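You operate a simulated robot arm through the tools that you are given. There is no shell and no other tool. Be economical: measure what you need, move in short steps, check, and stop when the job is done.

You are at the controls of a simulated two-armed robot. One attempt, no reset.

TASK
Pick up the glue bottle from the top of the side bench with one hand, pass it to the other hand and put it on the top of the toggle board. Set down upright: glue bottle.
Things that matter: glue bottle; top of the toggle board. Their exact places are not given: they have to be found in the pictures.

The check looks at the end state, three seconds after you hand in, the way a careful person would. Anything else that was tipped, shoved, dropped, spilled or broken makes it a failure.

THE ROBOT
Two 7-joint arms with two-finger grippers on one trunk, on a base that drives. Base frame: it is fixed to the floor where the robot stands at the start and does not move with it; the origin is under the middle of the robot, x ahead of it, y to its left, z up; the surface under the hand at the start is at about z = 860. Lengths are in mm, angles in rad, forces in N, time in s.
The left shoulder is at the start at [85, 216, 1117], the right one opposite. With the tool pointing down near the work surface each hand reaches from about 300 to 820 mm from the robot's upright axis, wherever it stands, measured 20 degrees to its own side. Places, roughly: top of the toggle board (16x30 cm) [600, -1100, 880]. Payload 3.18 kg a hand.
The tool frame of a hand sits at the grasp point between the pads (the TCP): z along the fingers, y along the line on which they close. The tips reach 30 mm beyond it. The gripper opens to 144 mm. The gripper's body begins 103 mm behind the TCP.
Orientation is that of the tool frame in the base frame, as [roll, pitch, yaw] about the fixed x, y, z axes, in that order (R = Rz(yaw) Ry(pitch) Rx(roll)). With the fingers straight down and closing along the base's y, the tool's x points along the base's -x, its y along +y and its z along -z.

THE INTERFACE
- The arms move only by the tool step_arm. It takes "left_increments", "right_increments" or both (then of equal length, played together; a hand with none holds still); each is a list of rows, each a list of 7 numbers: the shift along the base's x, y, z in cm, then the turn, a rotation vector about the base's x, y, z in rad, then the closure in counts, from 0 (fully open) to 255 (shut). In form: [[tx, ty, tz, wx, wy, wz, grip], ...]. A call has 1 to 10 rows; each row is the pose to reach, as a shift and turn from the pose commanded when the call began. A row lasts 0.2 s, in which the tool goes at most 50 mm and 0.15 rad; a call with a longer step from one row to the next is refused whole, and so is a gripper value outside its range. Where a pose cannot be reached the arm comes as near as it can. A force on the tool above 40 N (or 10 N above the force at the start of the call, whichever is more), or a blocked arm, ends the call early, and 0.2 s more pass. The fingers move at their own pace and stop on an object; they squeeze with about 30 N. The grip force told is the motor's: it shows also when the fingers shut on nothing. Time passes only in rows, and 0.2 s behind the last, so rows that repeat a pose let the fingers close. The reply holds the time, the measured pose of the TCP, the force on the tool along the base axes, the opening and the grip force, in the units named above and with some noise, with the torque about the TCP (base axes, N m) and any sound that the robot's microphone picked up.
- Cameras (640 x 400 px; columns grow to the right, rows downward): "scene" is now at [179.4, -43.1, 1314.2]; the picture's right is [-0.36, -0.93, 0.00], its down [-0.51, 0.20, -0.84] and it looks along [0.78, -0.30, -0.55] (base axes); focal length 287 px, centre (320, 200). "left" rides on the left gripper at [76, -16, -143] in its tool frame; the picture's right is [0.21, 0.98, 0.00], its down [-0.84, 0.18, -0.51] and it looks along [-0.50, 0.11, 0.86] (tool axes); focal length 218 px, centre (320, 200). "right" rides on the right gripper at [77, 16, -143] in its tool frame; the picture's right is [-0.21, 0.98, 0.00], its down [-0.84, -0.18, -0.51] and it looks along [-0.50, -0.11, 0.86] (tool axes); focal length 218 px, centre (320, 200).
- camera(camera): a new picture of that camera. No time passes.
- lift_body(by): slides the trunk up (or, below 0, down) by that many mm; the arms and the scene camera ride with it, the base frame stays. It gives what a move gives, with no picture.
- base_move(legs): drives the robot by 1 to 6 legs, each [ahead, left, turn to the left] in mm, mm and rad, along the robot's own axes; the way and the turn of a leg run together, so that a leg with both is an arc; at most 1500 mm and 3.142 rad a leg. The arms and the cameras ride along, it lands a little off, and it stops where it bumps. It gives what a move gives.
- pan_tilt(pan, tilt): turns the head with the scene camera to pan (to the left, within 1.396 rad either way) and tilt (down, from -0.506 to 1.204), counted from straight ahead of the robot. It gives what a move gives.
- locate(camera, pixels): for up to 12 pixels [column, row] of the newest picture of that camera ("zoom" is the newest enlarged one), the place [x, y, z] in the base frame of the surface seen there, good to about 2 mm, but the place of the scene camera against the robot may be out by one fixed shift of up to 12 mm in any direction. No time passes.
- inspect(camera, box): a new picture of the part [left, top, right, bottom] of that camera's present view, enlarged. No time passes.
- finish_job(): hands the job in; it is judged then, once.

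Work in short steps. Measure before you move; look again where a grasp or a placing could have gone wrong, and mend it. You have 80 turns and 62 pictures in all, those below and enlarged ones among them. Open the grippers and draw the arms clear of the work before you hand the job in, unless the task says otherwise; then end with one line.

The tools are called after "Emit:" as a command line: name --argument value ..., lists and objects as JSON in quotes. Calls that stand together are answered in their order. step_arm: Moves the arms, as the interface text tells. Its arguments: {"type":"object","properties":{"left_increments":{"type":"array"},"right_increments":{"type":"array"}},"required":[]} The other tools are called the same way: lift_body (by) slides the trunk up or down; base_move (legs) drives the base; pan_tilt (pan, tilt) turns the head that bears the scene camera; camera (camera) takes a picture; locate (camera, pixels) gives the place of the surface under pixels of a picture; inspect (camera, box) takes an enlarged picture of a part of a camera's view; finish_job () hands the job in.

At the start:

```text
time_s: 0.0
left_tool_pos: [494.2, 39.0, 1082.5]
left_tcp_rot: [-3.139, -0.001, -3.139]
left_force: [-0.6, 0.1, 0.2]
left_wrist_torque: [-0.02, -0.04, 0.0]
left_gripper_width: 144.0
left_grip_force: 0.0
right_tool_pos: [286.7, -186.3, 1132.3]
right_tcp_rot: [-3.14, -0.002, -3.14]
right_force: [-0.3, 0.1, -0.4]
right_wrist_torque: [0.02, 0.02, -0.01]
right_gripper_width: 144.0
right_grip_force: 0.0
trunk travel left (down, up): [-200.0, 169.0]
robot x, y, heading: [-0.7, 1.8, -0.001]
head pan, tilt: [-0.367, 0.576]
```

scene: 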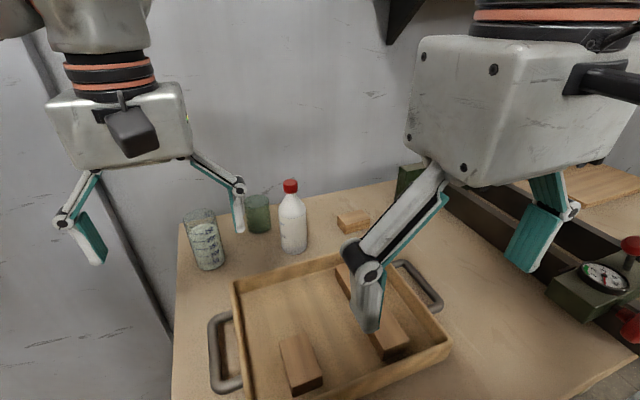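
right: 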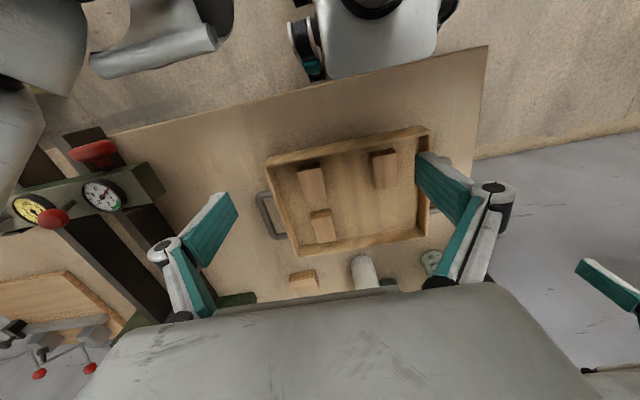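
left: 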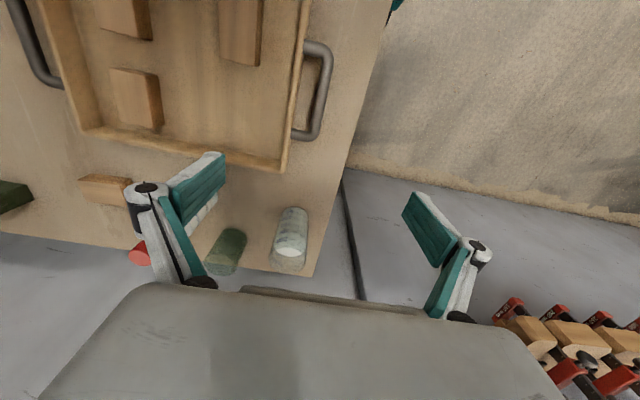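

The bottle (white, red cap) shows at about (292,215) in the scene picture. I'll measure it and its neighbours.

Emit:
locate --camera "scene" --pixels '[[291, 186], [293, 205], [293, 225], [294, 248], [281, 225], [306, 225], [258, 205], [204, 225], [352, 215], [410, 175], [290, 181], [250, 260]]'

Emit:
pan_tilt --pan -1.1 --tilt 0.6

Emit:
camera --camera "scene"

```text
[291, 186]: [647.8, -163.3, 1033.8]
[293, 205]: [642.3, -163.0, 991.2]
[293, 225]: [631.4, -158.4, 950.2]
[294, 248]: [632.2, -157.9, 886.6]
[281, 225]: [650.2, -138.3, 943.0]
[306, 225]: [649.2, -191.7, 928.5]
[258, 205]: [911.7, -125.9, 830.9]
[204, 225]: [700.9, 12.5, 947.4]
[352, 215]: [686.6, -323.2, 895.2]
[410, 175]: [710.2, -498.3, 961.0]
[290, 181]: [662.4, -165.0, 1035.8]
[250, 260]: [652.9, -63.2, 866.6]
```

```text
time_s: 1.1
left_tool_pos: [495.0, 39.7, 1083.2]
left_tcp_rot: [-3.14, 0.0, -3.139]
left_force: [-0.4, 0.1, 0.3]
left_wrist_torque: [0.03, 0.0, 0.03]
left_gripper_width: 144.2
left_grip_force: 0.1
right_tool_pos: [288.6, -187.0, 1131.2]
right_tcp_rot: [3.141, -0.002, 3.14]
right_force: [0.0, 0.0, 0.7]
right_wrist_torque: [0.04, 0.01, -0.04]
right_gripper_width: 144.1
right_grip_force: 0.0
trunk travel left (down, up): [-200.0, 169.0]
robot x, y, heading: [-2.3, -0.4, 0.004]
head pan, tilt: [-1.1, 0.6]
```

```text
58 pictures are left
```

scene: 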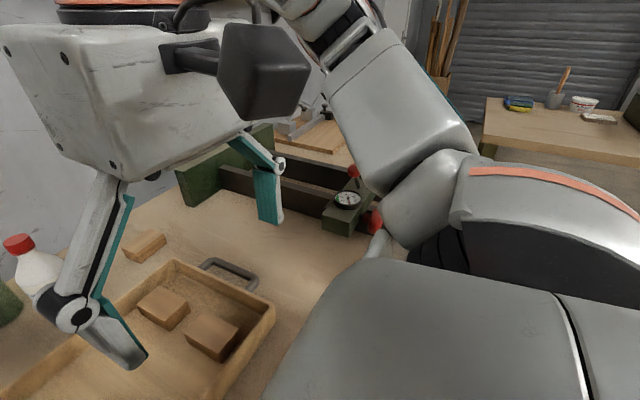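

The bottle stands at about (660,-165), from z 866 to 1038. I plan to take it with the left hand from above and hand it to the right, so I drive to the right first to put the bottle in the left hand's comfortable zone.

Emit:
base_move --legs '[[0, -300, 0]]'

Emit:
pan_tilt --pan 0.15 --tilt 0.65

Emit:
camera --camera "scene"

Emit:
camera --camera "right"

```text
time_s: 4.3
left_tool_pos: [494.2, -255.6, 1082.6]
left_tcp_rot: [-3.139, 0.0, -3.135]
left_force: [0.2, -0.9, -0.5]
left_wrist_torque: [0.02, 0.02, 0.03]
left_gripper_width: 143.8
left_grip_force: 0.1
right_tool_pos: [289.3, -481.4, 1130.7]
right_tcp_rot: [3.14, -0.002, -3.136]
right_force: [-0.6, 0.6, -0.5]
right_wrist_torque: [0.0, 0.01, 0.01]
right_gripper_width: 144.0
right_grip_force: 0.0
trunk travel left (down, up): [-200.0, 169.0]
robot x, y, heading: [-4.0, -296.5, 0.002]
head pan, tilt: [-1.1, 0.6]
```

```text
time_s: 5.7
left_tool_pos: [494.1, -254.0, 1082.8]
left_tcp_rot: [-3.139, -0.001, -3.132]
left_force: [0.1, 0.4, -0.8]
left_wrist_torque: [-0.04, 0.02, 0.0]
left_gripper_width: 143.8
left_grip_force: 0.0
right_tool_pos: [290.1, -481.7, 1132.0]
right_tcp_rot: [3.141, -0.002, -3.135]
right_force: [-0.3, -0.1, 0.1]
right_wrist_torque: [0.01, -0.01, -0.03]
right_gripper_width: 143.9
right_grip_force: 0.1
trunk travel left (down, up): [-200.0, 169.0]
robot x, y, heading: [2.1, -296.1, 0.005]
head pan, tilt: [0.15, 0.649]
```

```text
57 pictures are left
```

scene: 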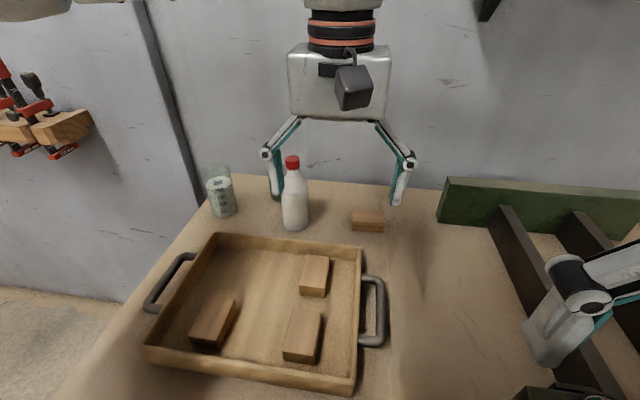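

```text
56 pictures are left
```

right: 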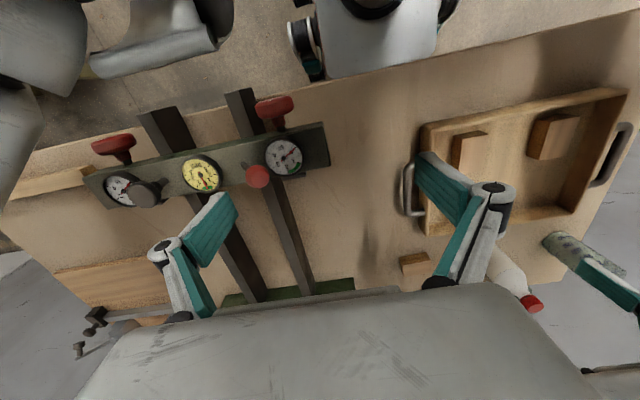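

Now the bottle is clear at (293,200). I measure it, the measuring glass, the block and the tray rim from this view.

Emit:
locate --camera "scene" --pixels '[[292, 158], [292, 165], [293, 180], [294, 200], [295, 225], [284, 212], [305, 212], [222, 180], [235, 205], [367, 210], [220, 235], [290, 245]]'

Emit:
inspect --camera "scene" --box '[190, 140, 390, 265]'

```text
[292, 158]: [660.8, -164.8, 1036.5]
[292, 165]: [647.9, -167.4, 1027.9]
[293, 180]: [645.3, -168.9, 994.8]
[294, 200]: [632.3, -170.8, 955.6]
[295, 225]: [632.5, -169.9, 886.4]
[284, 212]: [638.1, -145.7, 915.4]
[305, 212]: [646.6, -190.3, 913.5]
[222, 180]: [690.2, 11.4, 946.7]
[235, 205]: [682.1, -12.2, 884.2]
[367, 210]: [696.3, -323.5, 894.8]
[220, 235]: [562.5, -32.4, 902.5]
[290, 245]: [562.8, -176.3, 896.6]
```

```text
3.20 times, centred on (290, 202) of scene
```

zoom: 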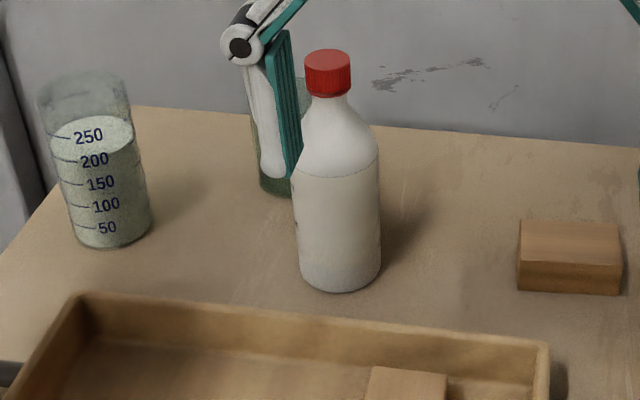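

Bottle axis is about (660,-168), body Ø≈56, cap Ø≈31 at z 1010–1037. Before choosing the grips I want to see the toggle board, so I swing the right hand out to the right and look with its camera.

Emit:
step_arm --right_increments '[[2, -4, 1, 0, 0, 0, 0], [4, -8, 2, 0, 0, 0, 0], [6, -12, 3, 0, 0, 0, 0], [8, -16, 4, 0, 0, 0, 0], [10, -20, 5, 0, 0, 0, 0], [12, -24, 6, 0, 0, 0, 0], [14, -28, 7, 0, 0, 0, 0], [15, -32, 8, 0, 0, 0, 0]]'

Emit:
camera --camera "right"

Emit:
pan_tilt --pan -0.9 --tilt 0.55

Emit:
camera --camera "scene"

```text
time_s: 7.5
left_tool_pos: [492.7, -255.3, 1084.2]
left_tcp_rot: [-3.137, 0.004, -3.135]
left_force: [-0.4, -0.2, 0.4]
left_wrist_torque: [-0.04, -0.1, -0.01]
left_gripper_width: 144.4
left_grip_force: 0.1
right_tool_pos: [443.7, -638.4, 1120.3]
right_tcp_rot: [3.132, 0.002, 3.138]
right_force: [-1.7, 0.6, 1.1]
right_wrist_torque: [-0.04, -0.09, 0.03]
right_gripper_width: 144.0
right_grip_force: 0.0
right hand out of reach, approached as far as the arm can: row 4, 5, 6, 7, 8
trunk travel left (down, up): [-200.0, 169.0]
robot x, y, heading: [4.0, -298.9, -0.003]
head pan, tilt: [0.15, 0.649]
```

```text
54 pictures are left
```

right: 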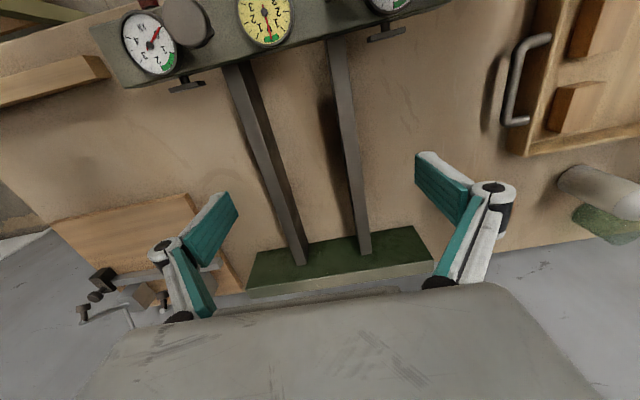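

```text
time_s: 8.8
left_tool_pos: [494.1, -254.9, 1083.1]
left_tcp_rot: [-3.14, 0.0, -3.135]
left_force: [0.7, 0.1, -1.2]
left_wrist_torque: [0.01, -0.01, 0.02]
left_gripper_width: 144.2
left_grip_force: 0.0
right_tool_pos: [443.6, -638.4, 1120.2]
right_tcp_rot: [3.13, -0.002, 3.139]
right_force: [0.3, -0.4, 1.2]
right_wrist_torque: [-0.01, 0.0, -0.01]
right_gripper_width: 144.1
right_grip_force: 0.1
trunk travel left (down, up): [-200.0, 169.0]
robot x, y, heading: [3.1, -299.6, 0.005]
head pan, tilt: [-0.901, 0.55]
```

```text
53 pictures are left
```

scene: 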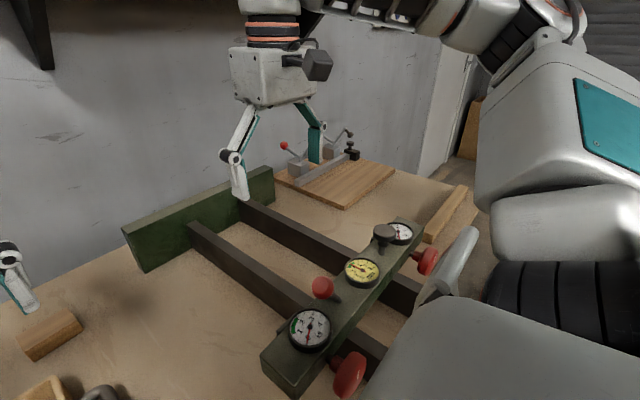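

The board with its toggle clamps appears at about (340,180). I enlarge it and measure.

Emit:
inspect --camera "scene" --box '[250, 110, 490, 260]'

Emit:
locate --camera "scene" --pixels '[[342, 207], [393, 172], [278, 182], [335, 195], [365, 180], [350, 165], [330, 180], [297, 168], [345, 205], [440, 215], [400, 190], [270, 175]]'

```text
2.67 times, centred on (370, 185) of scene
```

zoom: 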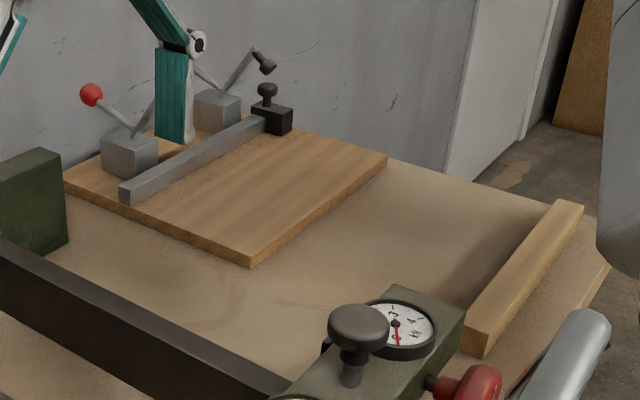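

```text
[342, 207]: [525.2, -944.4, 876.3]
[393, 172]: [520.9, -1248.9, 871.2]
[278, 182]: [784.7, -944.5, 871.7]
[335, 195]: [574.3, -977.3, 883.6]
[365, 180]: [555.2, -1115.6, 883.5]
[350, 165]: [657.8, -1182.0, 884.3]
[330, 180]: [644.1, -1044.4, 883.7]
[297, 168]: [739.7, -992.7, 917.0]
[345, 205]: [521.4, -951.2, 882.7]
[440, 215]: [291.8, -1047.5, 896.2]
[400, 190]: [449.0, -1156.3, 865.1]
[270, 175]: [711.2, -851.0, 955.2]
```

The board's clear top lies at x≈520–680, y≈-950…-1250, z≈884; the target is about (595,-1110). I start the pick by moving the left hand over the bottle, keeping its tips above the cap, and checking with its own camera.

Emit:
step_arm --left_increments '[[3, 2, 0.5, 0, 0, 0, 0], [6, 4, 1, 0, 0, 0, 0], [9, 6, 1, 0, 0, 0, 0], [12, 8, 1, 0, 0, 0, 0], [14, 8.7, 1, 0, 0, 0, 0], [14, 8.7, 1, 0, 0, 0, 0]]'

Emit:
camera --camera "left"

```text
time_s: 10.2
left_tool_pos: [632.5, -168.3, 1092.7]
left_tcp_rot: [-3.139, 0.001, -3.134]
left_force: [0.2, 0.2, -0.1]
left_wrist_torque: [-0.01, 0.02, 0.0]
left_gripper_width: 143.9
left_grip_force: 0.0
right_tool_pos: [444.0, -637.4, 1120.4]
right_tcp_rot: [3.13, -0.001, 3.137]
right_force: [0.3, -0.4, -0.1]
right_wrist_torque: [0.01, 0.0, 0.02]
right_gripper_width: 143.9
right_grip_force: 0.1
trunk travel left (down, up): [-200.0, 169.0]
robot x, y, heading: [4.0, -291.2, 0.004]
head pan, tilt: [-0.901, 0.55]
```

```text
51 pictures are left
```

left: 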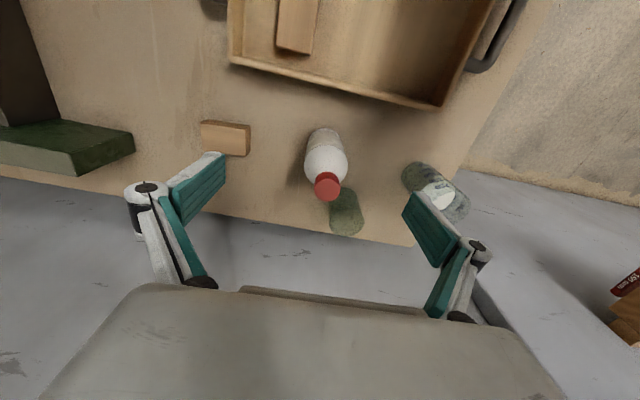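

The cap is at (327,187) in the left camera. I measure cap, glass and green cup in this camera, which is trustworthy against the arm.

Emit:
locate --camera "left" --pixels '[[327, 187], [317, 187], [337, 187], [327, 197], [325, 160], [308, 155], [345, 155], [346, 195], [346, 232], [435, 170], [335, 200]]'

Emit:
inspect --camera "left" --box '[260, 110, 420, 240]'

```text
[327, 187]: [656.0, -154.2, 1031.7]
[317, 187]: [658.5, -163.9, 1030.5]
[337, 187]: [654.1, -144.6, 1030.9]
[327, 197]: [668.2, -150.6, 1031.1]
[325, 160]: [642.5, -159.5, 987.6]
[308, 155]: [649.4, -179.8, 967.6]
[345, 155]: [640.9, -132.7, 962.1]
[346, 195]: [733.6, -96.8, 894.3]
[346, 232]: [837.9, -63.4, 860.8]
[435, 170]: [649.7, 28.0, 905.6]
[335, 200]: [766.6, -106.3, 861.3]
```

```text
3.08 times, centred on (340, 175) of left
```

zoom: 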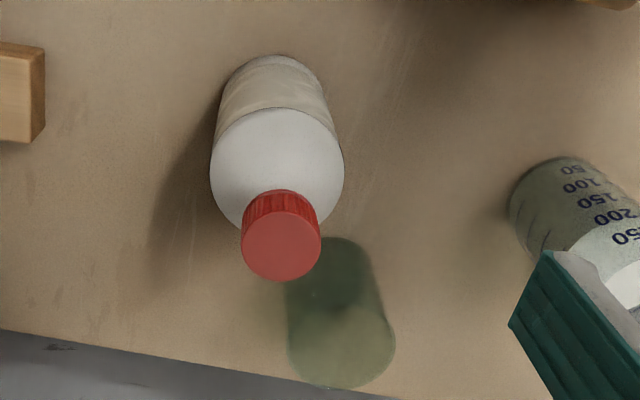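

In the left camera the cap centre is (659,-153) with its top at z≈1031 (so the scene camera reads about 12 mm low in y and 5 mm high in z). I move over it, go down to TCP z≈1032 so the tips span the cap, and close.

Emit:
step_arm --left_increments '[[2.65, 1.53, 0, 0, 0, 0, 60], [2.65, 1.53, -3, 0, 0, 0, 60], [2.65, 1.53, -6.0, 0, 0, 0, 60], [2.65, 1.53, -6.0, 0, 0, 0, 60]]'

Emit:
camera --camera "left"

Emit:
pan_tilt --pan 0.15 --tilt 0.55

Emit:
inspect --camera "scene" --box '[190, 80, 430, 230]'

```text
time_s: 11.2
left_tool_pos: [660.1, -153.9, 1031.4]
left_tcp_rot: [-3.14, 0.001, -3.135]
left_force: [0.8, -0.9, 0.4]
left_wrist_torque: [-0.04, -0.05, -0.03]
left_gripper_width: 110.2
left_grip_force: 0.1
left hand out of reach, approached as far as the arm can: row 1
right_tool_pos: [443.8, -638.5, 1120.4]
right_tcp_rot: [3.132, 0.002, 3.138]
right_force: [-0.2, -0.6, 1.0]
right_wrist_torque: [0.0, 0.0, 0.02]
right_gripper_width: 144.2
right_grip_force: 0.0
trunk travel left (down, up): [-200.0, 169.0]
robot x, y, heading: [5.1, -295.7, 0.002]
head pan, tilt: [-0.901, 0.55]
```

```text
49 pictures are left
```

left: 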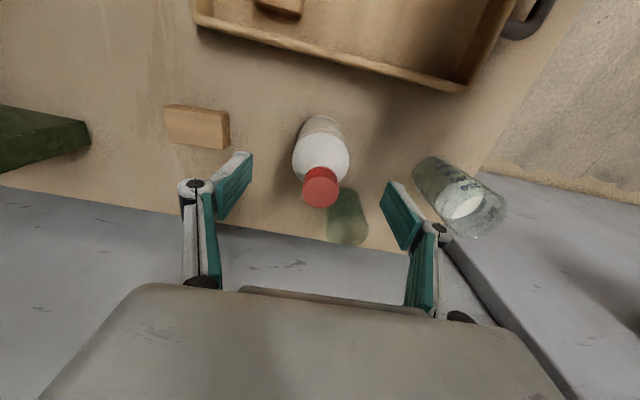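

```text
time_s: 12.5
left_tool_pos: [660.2, -154.1, 1030.3]
left_tcp_rot: [-3.14, -0.001, -3.135]
left_force: [-0.2, 1.0, 0.1]
left_wrist_torque: [0.03, 0.0, 0.0]
left_gripper_width: 110.3
left_grip_force: 0.1
right_tool_pos: [444.7, -639.0, 1119.3]
right_tcp_rot: [3.131, 0.0, 3.139]
right_force: [-0.2, -0.1, 0.1]
right_wrist_torque: [0.0, 0.0, -0.01]
right_gripper_width: 144.2
right_grip_force: 0.1
trunk travel left (down, up): [-200.0, 169.0]
robot x, y, heading: [0.5, -297.8, 0.008]
head pan, tilt: [0.15, 0.55]
```

```text
2.67 times, centred on (310, 155) of scene
```

zoom: 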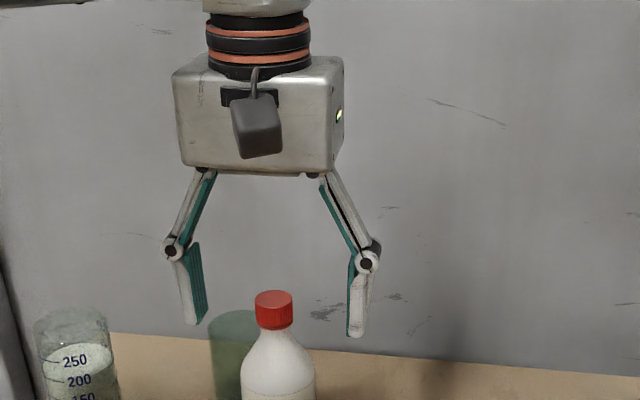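

The fingers straddle the cap symmetrically with tips level with the cap's lower edge. I close now and check that the cap is held.

Emit:
step_arm --left_increments '[[0, 0, -0.2, 0, 0, 0, 60], [0, 0, -0.2, 0, 0, 0, 255], [0, 0, -0.2, 0, 0, 0, 255], [0, 0, -0.2, 0, 0, 0, 255], [0, 0, -0.2, 0, 0, 0, 255], [0, 0, -0.2, 0, 0, 0, 255]]'

Emit:
inspect --camera "scene" --box '[190, 80, 430, 230]'

```text
time_s: 13.9
left_tool_pos: [659.3, -154.6, 1028.7]
left_tcp_rot: [-3.14, 0.001, -3.134]
left_force: [0.4, 0.2, 0.0]
left_wrist_torque: [0.01, -0.02, -0.02]
left_gripper_width: 25.9
left_grip_force: 30.3
right_tool_pos: [444.4, -639.4, 1120.1]
right_tcp_rot: [3.132, -0.002, 3.138]
right_force: [-0.8, 0.6, 1.1]
right_wrist_torque: [-0.01, 0.01, 0.0]
right_gripper_width: 143.8
right_grip_force: 0.1
trunk travel left (down, up): [-200.0, 169.0]
robot x, y, heading: [1.1, -296.4, 0.008]
head pan, tilt: [0.15, 0.55]
```

```text
2.67 times, centred on (310, 155) of scene
```

zoom: 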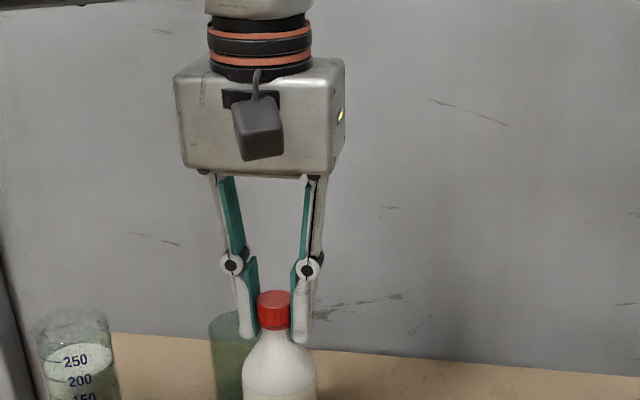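

The cap is held (26 mm, 30 N). I lift it straight up with the trunk by 120 mm and check the load and the picture.

Emit:
lift_body --by 120

Emit:
camera --camera "scene"

```text
time_s: 15.4
left_tool_pos: [652.6, -151.4, 1189.8]
left_tcp_rot: [-3.137, 0.067, -3.128]
left_force: [-0.3, 0.0, -2.9]
left_wrist_torque: [0.01, 0.07, 0.0]
left_gripper_width: 25.8
left_grip_force: 29.8
right_tool_pos: [406.4, -649.1, 1294.1]
right_tcp_rot: [3.141, 0.169, 3.138]
right_force: [0.4, -0.5, 0.2]
right_wrist_torque: [-0.01, -0.01, -0.01]
right_gripper_width: 144.0
right_grip_force: 0.1
trunk travel left (down, up): [-320.0, 49.0]
robot x, y, heading: [5.6, -295.8, 0.008]
head pan, tilt: [0.15, 0.55]
```

```text
46 pictures are left
```

scene: 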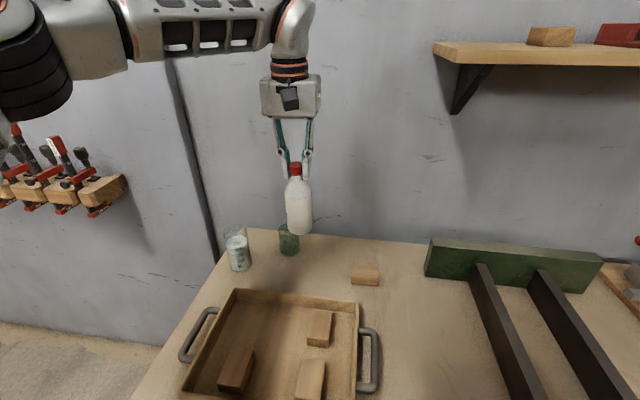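

The bottle is lifted, 2.9 N. The reported poses look unsettled, so I hold for a moment to read the settled pose.

Emit:
step_arm --left_increments '[[0, 0, 0, 0, 0, 0, 255], [0, 0, 0, 0, 0, 0, 255], [0, 0, 0, 0, 0, 0, 255]]'

```text
time_s: 16.2
left_tool_pos: [652.7, -151.1, 1191.9]
left_tcp_rot: [-3.138, 0.067, -3.127]
left_force: [0.2, 0.4, -3.0]
left_wrist_torque: [-0.01, 0.02, -0.01]
left_gripper_width: 26.1
left_grip_force: 29.9
right_tool_pos: [406.7, -648.7, 1295.5]
right_tcp_rot: [3.141, 0.169, 3.136]
right_force: [0.1, -0.8, 0.4]
right_wrist_torque: [0.0, -0.02, -0.03]
right_gripper_width: 144.1
right_grip_force: 0.1
trunk travel left (down, up): [-320.0, 49.0]
robot x, y, heading: [-1.5, -297.3, 0.005]
head pan, tilt: [0.15, 0.55]
```

The pose is steady; the trunk lift carried it higher with a slight tilt. I bring the left hand to the handover place (~(480,-320,1150)) and undo the 0.067 rad tilt.

Emit:
step_arm --left_increments '[[-2.9, -2.8, -0.7, 0, 0.011, 0, 255], [-5.8, -5.6, -1.4, 0, 0.022, 0, 255], [-8.7, -8.4, -2.1, 0, 0.033, 0, 255], [-11.6, -11.2, -2.8, 0, 0.044, 0, 255], [-14.5, -14, -3.5, 0, 0.056, 0, 255], [-17.2, -16.9, -4.2, 0, 0.067, 0, 255], [-17.2, -16.9, -4.2, 0, 0.067, 0, 255]]'

Emit:
pan_tilt --pan -0.2 --tilt 0.5

Emit:
camera --camera "scene"

```text
time_s: 17.8
left_tool_pos: [477.4, -319.9, 1150.8]
left_tcp_rot: [-3.139, 0.0, -3.128]
left_force: [-0.5, 0.1, -3.1]
left_wrist_torque: [-0.02, -0.02, -0.01]
left_gripper_width: 26.1
left_grip_force: 29.9
right_tool_pos: [407.7, -646.6, 1295.3]
right_tcp_rot: [3.139, 0.169, 3.137]
right_force: [0.5, 1.2, -0.2]
right_wrist_torque: [-0.06, -0.02, -0.01]
right_gripper_width: 144.1
right_grip_force: 0.1
trunk travel left (down, up): [-320.0, 49.0]
robot x, y, heading: [1.0, -296.4, -0.0]
head pan, tilt: [0.15, 0.55]
```

```text
time_s: 18.6
left_tool_pos: [478.2, -321.0, 1151.6]
left_tcp_rot: [-3.139, 0.0, -3.127]
left_force: [-0.3, -0.1, -2.3]
left_wrist_torque: [-0.01, -0.01, 0.02]
left_gripper_width: 26.1
left_grip_force: 29.6
right_tool_pos: [407.9, -647.8, 1294.4]
right_tcp_rot: [3.138, 0.168, 3.136]
right_force: [-0.4, 0.5, 0.1]
right_wrist_torque: [-0.01, 0.01, 0.01]
right_gripper_width: 144.1
right_grip_force: 0.2
trunk travel left (down, up): [-320.0, 49.0]
robot x, y, heading: [-0.9, -298.4, 0.001]
head pan, tilt: [-0.201, 0.499]
```

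```text
45 pictures are left
```

scene: 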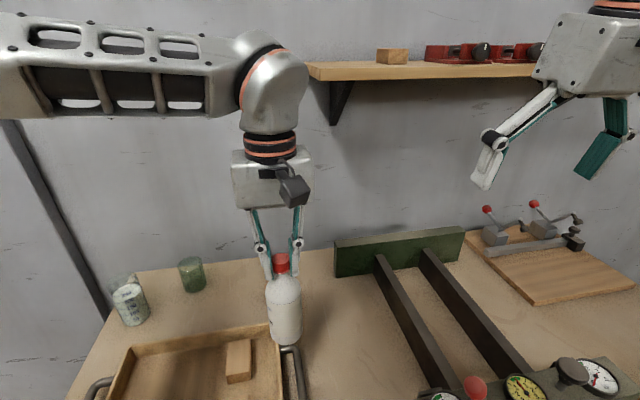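

The bottle hangs upright in the left hand at about (478,-321), bottom at z≈983. I pitch the right hand to point forward and ~35° down while staging it behind and right of the bottle.

Emit:
step_arm --right_increments '[[-1, 1, -2, 0, -0.13, 0, 0], [-2, 2, -4, 0, -0.26, 0, 0], [-3, 4, -6, 0, -0.39, 0, 0], [-4, 6, -8, 0, -0.52, 0, 0], [-4, 9, -10, 0, -0.65, 0, 0], [-4, 12, -12, 0, -0.79, 0, 0], [-4, 12, -12, 0, -0.79, 0, 0]]'

Emit:
camera --camera "scene"

```text
time_s: 20.2
left_tool_pos: [476.6, -323.3, 1151.1]
left_tcp_rot: [-3.141, -0.001, -3.129]
left_force: [0.2, -0.1, -3.5]
left_wrist_torque: [0.08, -0.05, 0.01]
left_gripper_width: 26.1
left_grip_force: 30.2
right_tool_pos: [458.7, -477.0, 1253.0]
right_tcp_rot: [3.13, 0.96, 3.127]
right_force: [-0.1, -0.6, -0.3]
right_wrist_torque: [0.07, -0.01, 0.05]
right_gripper_width: 144.2
right_grip_force: 0.1
right hand out of reach, approached as far as the arm can: row 4, 5, 6, 7
trunk travel left (down, up): [-320.0, 49.0]
robot x, y, heading: [-1.0, -297.0, 0.002]
head pan, tilt: [-0.201, 0.499]
```

```text
44 pictures are left
```

scene: 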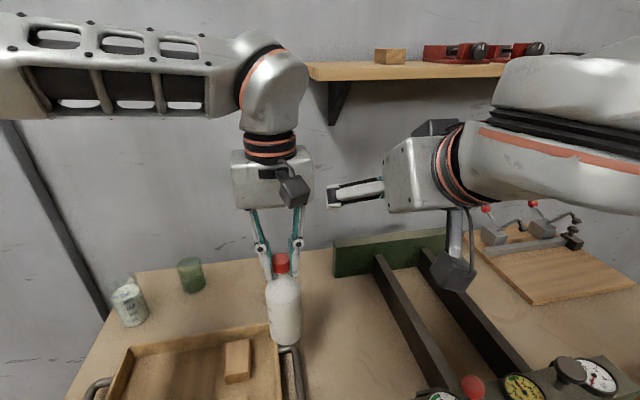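

Orientation is reached (pitch 0.96) but the folded arm could not come that close, so I move the handover forward: left hand +100 mm in x while the right hand goes down.

Emit:
step_arm --left_increments '[[2, 0, 0, 0, 0, 0, 255], [4, 0, 0, 0, 0, 0, 255], [6, 0, 0, 0, 0, 0, 255], [8, 0, 0, 0, 0, 0, 255], [10, 0, 0, 0, 0, 0, 255], [10, 0, 0, 0, 0, 0, 255]]' --right_increments '[[0, 0, -2, 0, 0, 0, 0], [0, 0, -4, 0, 0, 0, 0], [0, 0, -6, 0, 0, 0, 0], [0, 0, -8, 0, 0, 0, 0], [0, 0, -10, 0, 0, 0, 0], [0, 0, -12, 0, 0, 0, 0]]'

```text
time_s: 21.6
left_tool_pos: [579.6, -320.6, 1149.3]
left_tcp_rot: [-3.138, -0.001, -3.129]
left_force: [-0.1, 0.1, -2.4]
left_wrist_torque: [0.01, -0.04, 0.0]
left_gripper_width: 26.0
left_grip_force: 30.2
right_tool_pos: [497.5, -451.4, 1137.1]
right_tcp_rot: [3.135, 0.958, 3.134]
right_force: [0.2, 0.5, 0.0]
right_wrist_torque: [-0.04, 0.02, -0.04]
right_gripper_width: 143.9
right_grip_force: 0.1
right hand out of reach, approached as far as the arm can: row 1, 2, 3, 4, 5, 6
trunk travel left (down, up): [-320.0, 49.0]
robot x, y, heading: [2.3, -297.4, 0.006]
head pan, tilt: [-0.201, 0.499]
```

The right hand is limited inward, so I turn it to point diagonally (+x,+y) by yawing 0.8 rad, aiming at a standoff behind-right of the bottle.

Emit:
step_arm --right_increments '[[0, -0.5, 0, 0, 0, 0.13, 0], [0, -0.5, 0, 0, 0, 0.26, 0], [0, -0.5, 0, 0, 0, 0.4, 0], [0, 0, 0, 0, 0, 0.53, 0], [0, 2, -1, 0, 0, 0.66, 0], [0, 4, -1.5, 0, 0, 0.8, 0], [0, 4, -1.5, 0, 0, 0.8, 0]]'

Emit:
pan_tilt --pan -0.1 --tilt 0.6

Emit:
camera --camera "scene"

Emit:
camera --camera "right"

```text
time_s: 23.2
left_tool_pos: [578.0, -320.1, 1150.5]
left_tcp_rot: [-3.139, 0.001, -3.126]
left_force: [-0.1, -0.5, -3.4]
left_wrist_torque: [-0.01, -0.03, 0.0]
left_gripper_width: 26.1
left_grip_force: 29.5
right_tool_pos: [497.8, -415.8, 1121.9]
right_tcp_rot: [3.131, 0.96, -2.349]
right_force: [-0.2, -0.1, -0.3]
right_wrist_torque: [-0.01, -0.02, -0.03]
right_gripper_width: 143.8
right_grip_force: 0.0
right hand out of reach, approached as far as the arm can: row 1, 2, 3, 4
trunk travel left (down, up): [-320.0, 49.0]
robot x, y, heading: [-0.9, -298.3, 0.008]
head pan, tilt: [-0.201, 0.499]
```

```text
time_s: 23.9
left_tool_pos: [579.1, -320.2, 1148.6]
left_tcp_rot: [-3.136, 0.001, -3.127]
left_force: [0.5, 0.0, -2.1]
left_wrist_torque: [0.0, -0.02, 0.01]
left_gripper_width: 25.9
left_grip_force: 29.7
right_tool_pos: [497.4, -417.0, 1123.7]
right_tcp_rot: [3.132, 0.961, -2.351]
right_force: [0.2, 0.9, -0.2]
right_wrist_torque: [0.01, 0.02, -0.03]
right_gripper_width: 143.8
right_grip_force: 0.0
trunk travel left (down, up): [-320.0, 49.0]
robot x, y, heading: [-0.5, -297.4, 0.002]
head pan, tilt: [-0.099, 0.6]
```

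```text
43 pictures are left
```

scene: 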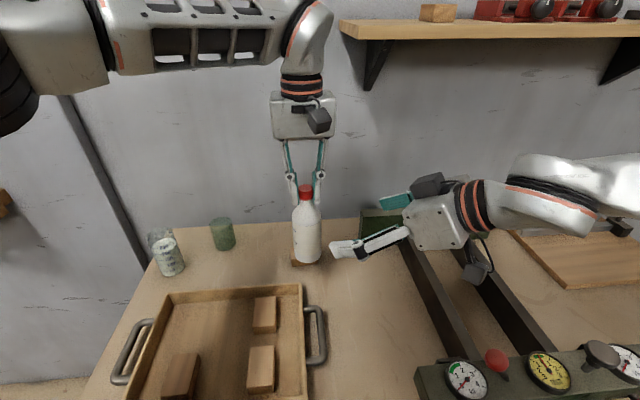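

```text
42 pictures are left
```

right: 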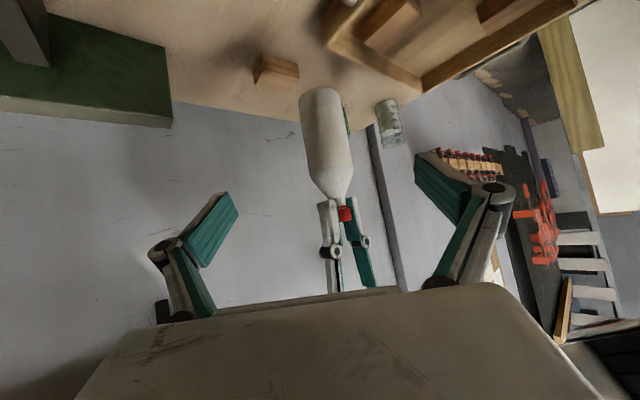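

The right camera shows the bottle (325,90–220) squarely between the open fingers. I measure it there.

Emit:
locate --camera "right" --pixels '[[318, 95], [305, 115], [325, 115], [346, 115], [310, 140], [328, 140], [351, 140], [333, 170], [345, 214]]'

Emit:
locate --camera "scene" --pixels '[[306, 190], [306, 225], [307, 245], [307, 258]]'

```text
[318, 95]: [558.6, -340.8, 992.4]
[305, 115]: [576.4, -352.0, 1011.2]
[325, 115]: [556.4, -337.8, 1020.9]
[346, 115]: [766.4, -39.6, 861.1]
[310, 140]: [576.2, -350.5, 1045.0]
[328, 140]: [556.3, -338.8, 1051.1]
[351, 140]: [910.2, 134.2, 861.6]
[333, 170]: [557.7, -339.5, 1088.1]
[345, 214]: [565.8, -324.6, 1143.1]
```

```text
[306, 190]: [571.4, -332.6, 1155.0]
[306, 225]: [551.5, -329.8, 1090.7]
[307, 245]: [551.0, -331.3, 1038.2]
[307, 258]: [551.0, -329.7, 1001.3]
```

The bottle axis by the right camera is ≈(577,-320), agreeing with the left hand. I advance along the tool direction to TCP (577,-320,1045), fingers open.

Emit:
step_arm --right_increments '[[-0.8, 0.8, 0, 0, 0, 0, 0], [1.0, 2.6, -1.6, 0, 0, 0, 0], [2.8, 4.4, -3.2, 0, 0, 0, 0], [4.6, 6.2, -4.8, 0, 0, 0, 0], [6.4, 8.0, -6.4, 0, 0, 0, 0], [7.95, 9.6, -7.8, 0, 0, 0, 0], [7.95, 9.6, -7.8, 0, 0, 0, 0]]'

Emit:
camera --camera "right"

Emit:
inspect --camera "scene" --box '[220, 90, 460, 290]'

```text
time_s: 25.5
left_tool_pos: [579.0, -321.0, 1149.8]
left_tcp_rot: [-3.137, 0.0, -3.127]
left_force: [-0.2, 0.3, -3.2]
left_wrist_torque: [0.05, -0.03, 0.0]
left_gripper_width: 26.1
left_grip_force: 29.9
right_tool_pos: [578.9, -321.4, 1044.5]
right_tcp_rot: [3.134, 0.959, -2.352]
right_force: [-0.7, -0.7, 1.7]
right_wrist_torque: [-0.01, 0.0, 0.01]
right_gripper_width: 144.1
right_grip_force: 0.0
trunk travel left (down, up): [-320.0, 49.0]
robot x, y, heading: [4.0, -298.5, 0.004]
head pan, tilt: [-0.099, 0.6]
```

```text
41 pictures are left
```

right: 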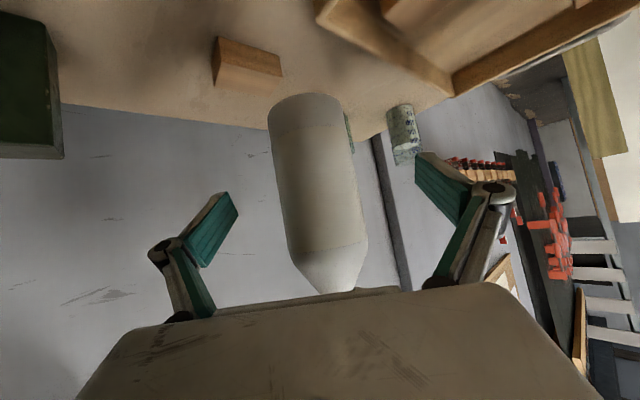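

```text
2.00 times, centred on (340, 190) of scene
```

zoom: 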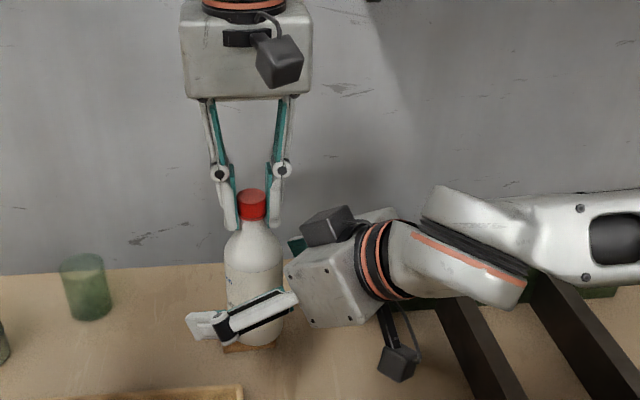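

The bottle body sits between the right fingers with clearance everywhere. I close the right hand while the left holds.

Emit:
step_arm --right_increments '[[0, 0, 0, 0, 0, 0, 255], [0, 0, 0, 0, 0, 0, 255], [0, 0, 0, 0, 0, 0, 255], [0, 0, 0, 0, 0, 0, 255], [0, 0, 0, 0, 0, 0, 255]]'

Emit:
camera --camera "right"

```text
time_s: 26.7
left_tool_pos: [579.2, -320.5, 1149.2]
left_tcp_rot: [-3.138, -0.001, -3.127]
left_force: [-3.5, 2.8, -1.9]
left_wrist_torque: [0.15, 0.28, 0.03]
left_gripper_width: 26.0
left_grip_force: 30.2
right_tool_pos: [577.8, -321.6, 1043.9]
right_tcp_rot: [3.133, 0.961, -2.351]
right_force: [3.8, -2.5, 0.0]
right_wrist_torque: [0.1, 0.08, 0.02]
right_gripper_width: 55.4
right_grip_force: 30.1
trunk travel left (down, up): [-320.0, 49.0]
robot x, y, heading: [1.5, -297.1, 0.006]
head pan, tilt: [-0.099, 0.6]
```

```text
39 pictures are left
```

right: 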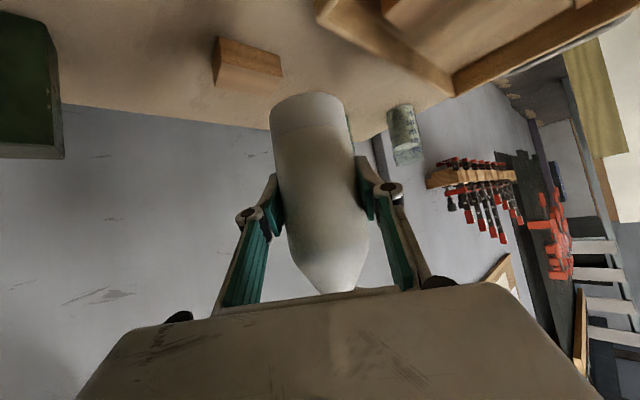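

Both hands hold (right 55 mm, 30 N). I open the left hand, then raise it off the cap and away to the left.

Emit:
step_arm --left_increments '[[0, 0, 0, 0, 0, 0, 100], [0, 0, 0, 0, 0, 0, 100], [0, 0, 0, 0, 0, 0, 100], [0, 0, 2, 0, 0, 0, 100], [0, 0, 4, 0, 0, 0, 100], [0, 0, 6, 0, 0, 0, 100], [0, 0, 7, 0, 0, 0, 100]]'

Emit:
inspect --camera "scene" --box '[220, 90, 460, 290]'

```text
time_s: 28.3
left_tool_pos: [580.6, -320.6, 1219.2]
left_tcp_rot: [-3.137, -0.001, -3.128]
left_force: [0.7, 0.5, -0.3]
left_wrist_torque: [-0.04, 0.0, 0.04]
left_gripper_width: 87.4
left_grip_force: 0.0
right_tool_pos: [578.0, -320.1, 1043.4]
right_tcp_rot: [3.131, 0.959, -2.35]
right_force: [-0.6, -0.3, -0.3]
right_wrist_torque: [0.01, -0.01, -0.02]
right_gripper_width: 55.4
right_grip_force: 30.0
trunk travel left (down, up): [-320.0, 49.0]
robot x, y, heading: [2.7, -294.4, 0.001]
head pan, tilt: [-0.099, 0.6]
```

```text
2.00 times, centred on (340, 190) of scene
```

zoom: 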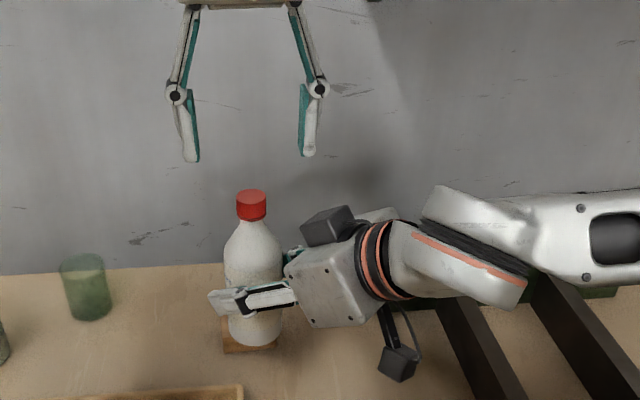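

The right hand alone holds the bottle upright. I draw the left hand back and away and raise the right hand 50 mm, moving it 120 mm to the right.

Emit:
step_arm --left_increments '[[0, 2, 0.5, 0, 0, 0, 100], [-1, 5, 0.5, 0, 0, 0, 100], [-4, 8, 0, 0, 0, 0, 100], [-7, 11, 0, 0, 0, 0, 100], [-10, 14, 0, 0, 0, 0, 100], [-13, 17, -1, 0, 0, 0, 100], [-13, 17, -1, 0, 0, 0, 100]]' --right_increments '[[0, 0, 1.5, 0, 0, 0, 255], [0, 0, 3, 0, 0, 0, 255], [0, -2, 5, 0, 0, 0, 255], [0, -4.5, 5, 0, 0, 0, 255], [0, -7, 5, 0, 0, 0, 255], [0, -9.5, 5, 0, 0, 0, 255], [0, -12, 5, 0, 0, 0, 255]]'

Emit:
pan_tilt --pan -0.6 --tilt 0.6

Emit:
camera --camera "scene"

```text
time_s: 29.9
left_tool_pos: [450.3, -153.6, 1212.8]
left_tcp_rot: [-3.14, -0.001, -3.127]
left_force: [0.7, -0.9, -0.6]
left_wrist_torque: [0.06, -0.01, -0.01]
left_gripper_width: 87.5
left_grip_force: 0.0
right_tool_pos: [578.2, -442.1, 1092.3]
right_tcp_rot: [3.131, 0.961, -2.35]
right_force: [0.4, -0.6, -2.2]
right_wrist_torque: [0.06, -0.02, 0.04]
right_gripper_width: 55.4
right_grip_force: 30.2
trunk travel left (down, up): [-320.0, 49.0]
robot x, y, heading: [1.4, -297.1, 0.002]
head pan, tilt: [-0.099, 0.6]
```

```text
time_s: 30.8
left_tool_pos: [450.5, -152.2, 1213.0]
left_tcp_rot: [-3.139, 0.0, -3.126]
left_force: [-0.4, 1.3, 0.5]
left_wrist_torque: [-0.01, -0.02, 0.0]
left_gripper_width: 87.8
left_grip_force: 0.0
right_tool_pos: [577.6, -441.2, 1092.3]
right_tcp_rot: [3.132, 0.96, -2.351]
right_force: [0.1, 0.5, -3.0]
right_wrist_torque: [0.0, 0.01, -0.02]
right_gripper_width: 55.5
right_grip_force: 30.1
trunk travel left (down, up): [-320.0, 49.0]
robot x, y, heading: [1.5, -295.7, 0.009]
head pan, tilt: [-0.6, 0.6]
```

```text
37 pictures are left
```

scene: 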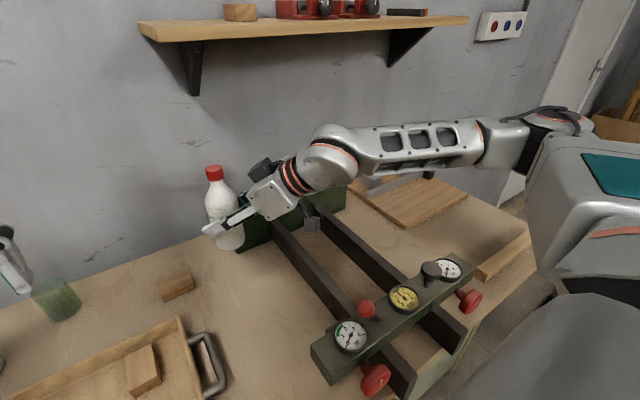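

The path to the right is clear above the fixture (tops ≲960, bottle bottom ≈1030). I drive 640 mm to the right.

Emit:
base_move --legs '[[0, -320, 0], [0, -320, 0]]'

Emit:
pan_tilt --pan -0.25 --tilt 0.65

Emit:
camera --camera "scene"

```text
time_s: 33.5
left_tool_pos: [447.1, -365.3, 1212.9]
left_tcp_rot: [-3.14, -0.001, -3.114]
left_force: [0.3, 1.5, 0.7]
left_wrist_torque: [-0.05, -0.05, -0.03]
left_gripper_width: 87.2
left_grip_force: 0.0
right_tool_pos: [579.4, -652.4, 1091.6]
right_tcp_rot: [3.132, 0.954, -2.341]
right_force: [0.4, 0.6, -2.0]
right_wrist_torque: [-0.07, 0.01, -0.04]
right_gripper_width: 55.2
right_grip_force: 29.8
trunk travel left (down, up): [-320.0, 49.0]
robot x, y, heading: [-1.2, -515.9, 0.019]
head pan, tilt: [-0.6, 0.6]
stopped in leg 1: the robot was blocked; the commanded pose is now the measured one
```

```text
time_s: 34.3
left_tool_pos: [445.9, -367.0, 1212.2]
left_tcp_rot: [-3.138, 0.0, -3.114]
left_force: [-0.5, -0.2, 0.5]
left_wrist_torque: [0.02, -0.02, -0.02]
left_gripper_width: 87.4
left_grip_force: 0.1
right_tool_pos: [579.8, -653.5, 1091.7]
right_tcp_rot: [3.131, 0.956, -2.34]
right_force: [0.1, 0.5, -3.8]
right_wrist_torque: [0.0, 0.03, -0.03]
right_gripper_width: 55.6
right_grip_force: 29.8
trunk travel left (down, up): [-320.0, 49.0]
robot x, y, heading: [-5.1, -516.4, 0.021]
head pan, tilt: [-0.25, 0.649]
```

```text
36 pictures are left
```

scene: 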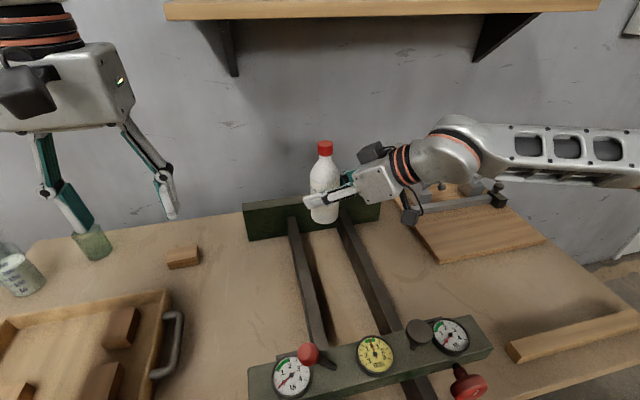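

The base was blocked after 220 mm. I look downward to the right to find what it met.

Emit:
pan_tilt --pan -0.7 --tilt 1.15

Emit:
camera --camera "scene"

Emit:
pan_tilt --pan -1.39 --tilt 0.9

Emit:
camera --camera "scene"

```text
time_s: 35.2
left_tool_pos: [446.5, -366.5, 1212.1]
left_tcp_rot: [-3.138, 0.002, -3.116]
left_force: [0.1, -0.7, 0.7]
left_wrist_torque: [-0.03, -0.01, -0.01]
left_gripper_width: 87.5
left_grip_force: 0.0
right_tool_pos: [579.0, -654.0, 1091.8]
right_tcp_rot: [3.133, 0.958, -2.339]
right_force: [-0.3, -0.1, -2.3]
right_wrist_torque: [0.03, 0.01, 0.01]
right_gripper_width: 55.3
right_grip_force: 30.1
trunk travel left (down, up): [-320.0, 49.0]
robot x, y, heading: [-0.1, -518.6, 0.016]
head pan, tilt: [-0.7, 1.15]
```

```text
35 pictures are left
```

scene: 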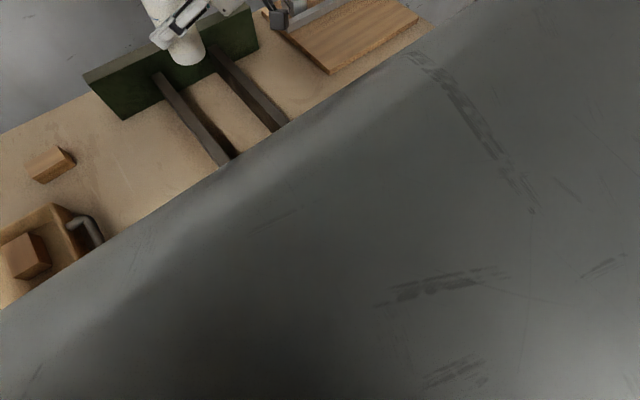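

```text
time_s: 36.3
left_tool_pos: [447.8, -366.5, 1214.1]
left_tcp_rot: [-3.14, -0.001, -3.115]
left_force: [0.2, 0.1, 0.1]
left_wrist_torque: [0.01, -0.01, 0.02]
left_gripper_width: 87.4
left_grip_force: 0.1
right_tool_pos: [580.6, -654.2, 1091.5]
right_tcp_rot: [3.13, 0.958, -2.341]
right_force: [-0.1, -0.5, -2.7]
right_wrist_torque: [0.0, 0.0, -0.02]
right_gripper_width: 55.6
right_grip_force: 30.0
trunk travel left (down, up): [-320.0, 49.0]
robot x, y, heading: [-1.7, -514.1, 0.021]
head pan, tilt: [-1.389, 0.901]
```

```text
34 pictures are left
```

scene: 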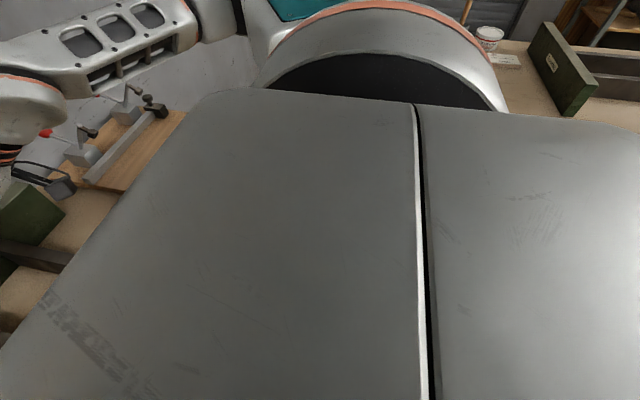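

The torso hides the near side. I look at the fixture's front knobs, which stick out towards the robot and may be what the body met.

Emit:
pan_tilt --pan -0.35 --tilt 0.85

Emit:
camera --camera "scene"

```text
time_s: 37.6
left_tool_pos: [446.3, -367.0, 1212.6]
left_tcp_rot: [-3.139, 0.0, -3.118]
left_force: [-0.4, 1.1, 0.2]
left_wrist_torque: [0.02, -0.02, -0.01]
left_gripper_width: 87.7
left_grip_force: 0.1
right_tool_pos: [579.6, -653.5, 1091.8]
right_tcp_rot: [3.132, 0.959, -2.341]
right_force: [0.0, 0.5, -2.9]
right_wrist_torque: [-0.02, 0.02, -0.01]
right_gripper_width: 55.7
right_grip_force: 29.8
trunk travel left (down, up): [-320.0, 49.0]
robot x, y, heading: [-1.8, -518.5, 0.017]
head pan, tilt: [-0.351, 0.85]
```

```text
33 pictures are left
```

scene: 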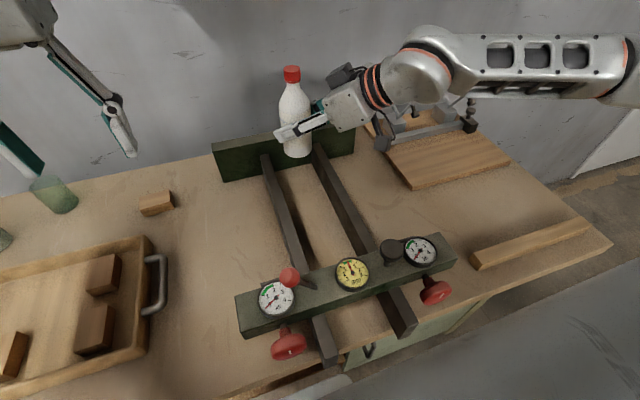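

The fixture looks undisturbed. I measure knobs, bench edge and the thing low at (325,388).

Emit:
locate --camera "scene" --pixels '[[288, 350], [436, 296], [330, 362], [410, 332], [500, 292], [600, 250], [240, 395], [325, 388], [380, 345], [450, 370], [615, 300], [440, 325]]'

Emit:
inspect --camera "scene" --box '[230, 270, 500, 400]'

```text
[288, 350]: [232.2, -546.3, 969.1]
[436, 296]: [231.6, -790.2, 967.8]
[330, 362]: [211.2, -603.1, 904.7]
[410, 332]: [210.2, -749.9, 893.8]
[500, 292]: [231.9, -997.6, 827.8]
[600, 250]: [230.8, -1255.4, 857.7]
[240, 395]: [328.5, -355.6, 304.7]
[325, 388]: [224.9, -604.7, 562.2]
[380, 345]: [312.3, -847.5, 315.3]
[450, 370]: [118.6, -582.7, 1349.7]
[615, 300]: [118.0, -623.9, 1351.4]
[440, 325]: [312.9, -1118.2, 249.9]
```

```text
2.37 times, centred on (365, 335) of scene
```

zoom: 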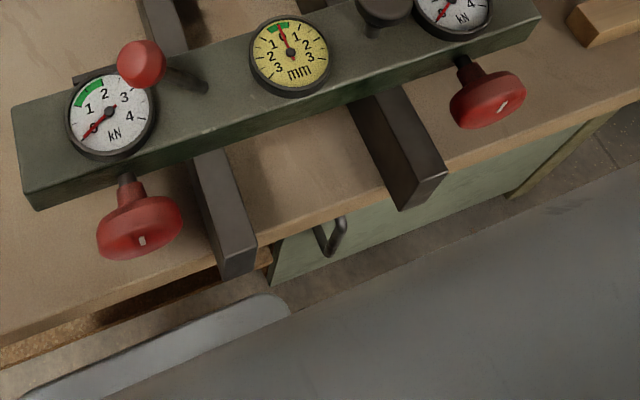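

The base deck (front ≈x 225) meets the cabinet handle under the bench beyond y≈-600. I back off 100 mm first, straighten the heading, then continue to the right.

Emit:
base_move --legs '[[-100, 0, 0], [0, -435, -0.018]]'

Emit:
pan_tilt --pan -0.2 --tilt 0.7

Emit:
camera --camera "scene"

```text
time_s: 42.7
left_tool_pos: [354.1, -817.2, 1212.5]
left_tcp_rot: [3.141, 0.0, 3.14]
left_force: [-0.3, 0.8, -0.3]
left_wrist_torque: [0.03, -0.03, 0.0]
left_gripper_width: 87.6
left_grip_force: 0.1
right_tool_pos: [479.9, -1106.6, 1090.9]
right_tcp_rot: [3.131, 0.959, -2.367]
right_force: [-0.1, 0.7, -3.2]
right_wrist_torque: [0.05, -0.01, -0.01]
right_gripper_width: 55.6
right_grip_force: 30.3
trunk travel left (down, up): [-320.0, 49.0]
robot x, y, heading: [-97.4, -951.4, -0.008]
head pan, tilt: [-0.351, 0.85]
```

```text
time_s: 43.4
left_tool_pos: [353.6, -815.6, 1212.2]
left_tcp_rot: [-3.139, 0.0, -3.141]
left_force: [0.7, -1.8, 0.4]
left_wrist_torque: [0.0, -0.01, -0.02]
left_gripper_width: 87.4
left_grip_force: 0.0
right_tool_pos: [479.6, -1108.5, 1090.9]
right_tcp_rot: [3.13, 0.955, -2.37]
right_force: [-0.4, 0.3, -2.6]
right_wrist_torque: [0.01, -0.01, 0.0]
right_gripper_width: 55.5
right_grip_force: 30.1
trunk travel left (down, up): [-320.0, 49.0]
robot x, y, heading: [-97.0, -956.5, -0.007]
head pan, tilt: [-0.201, 0.7]
```

```text
31 pictures are left
```

scene: 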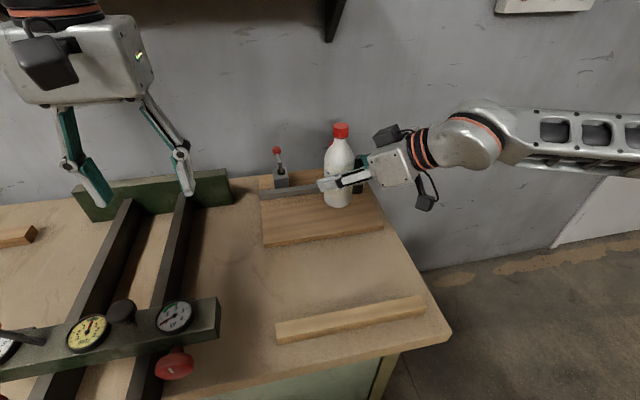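

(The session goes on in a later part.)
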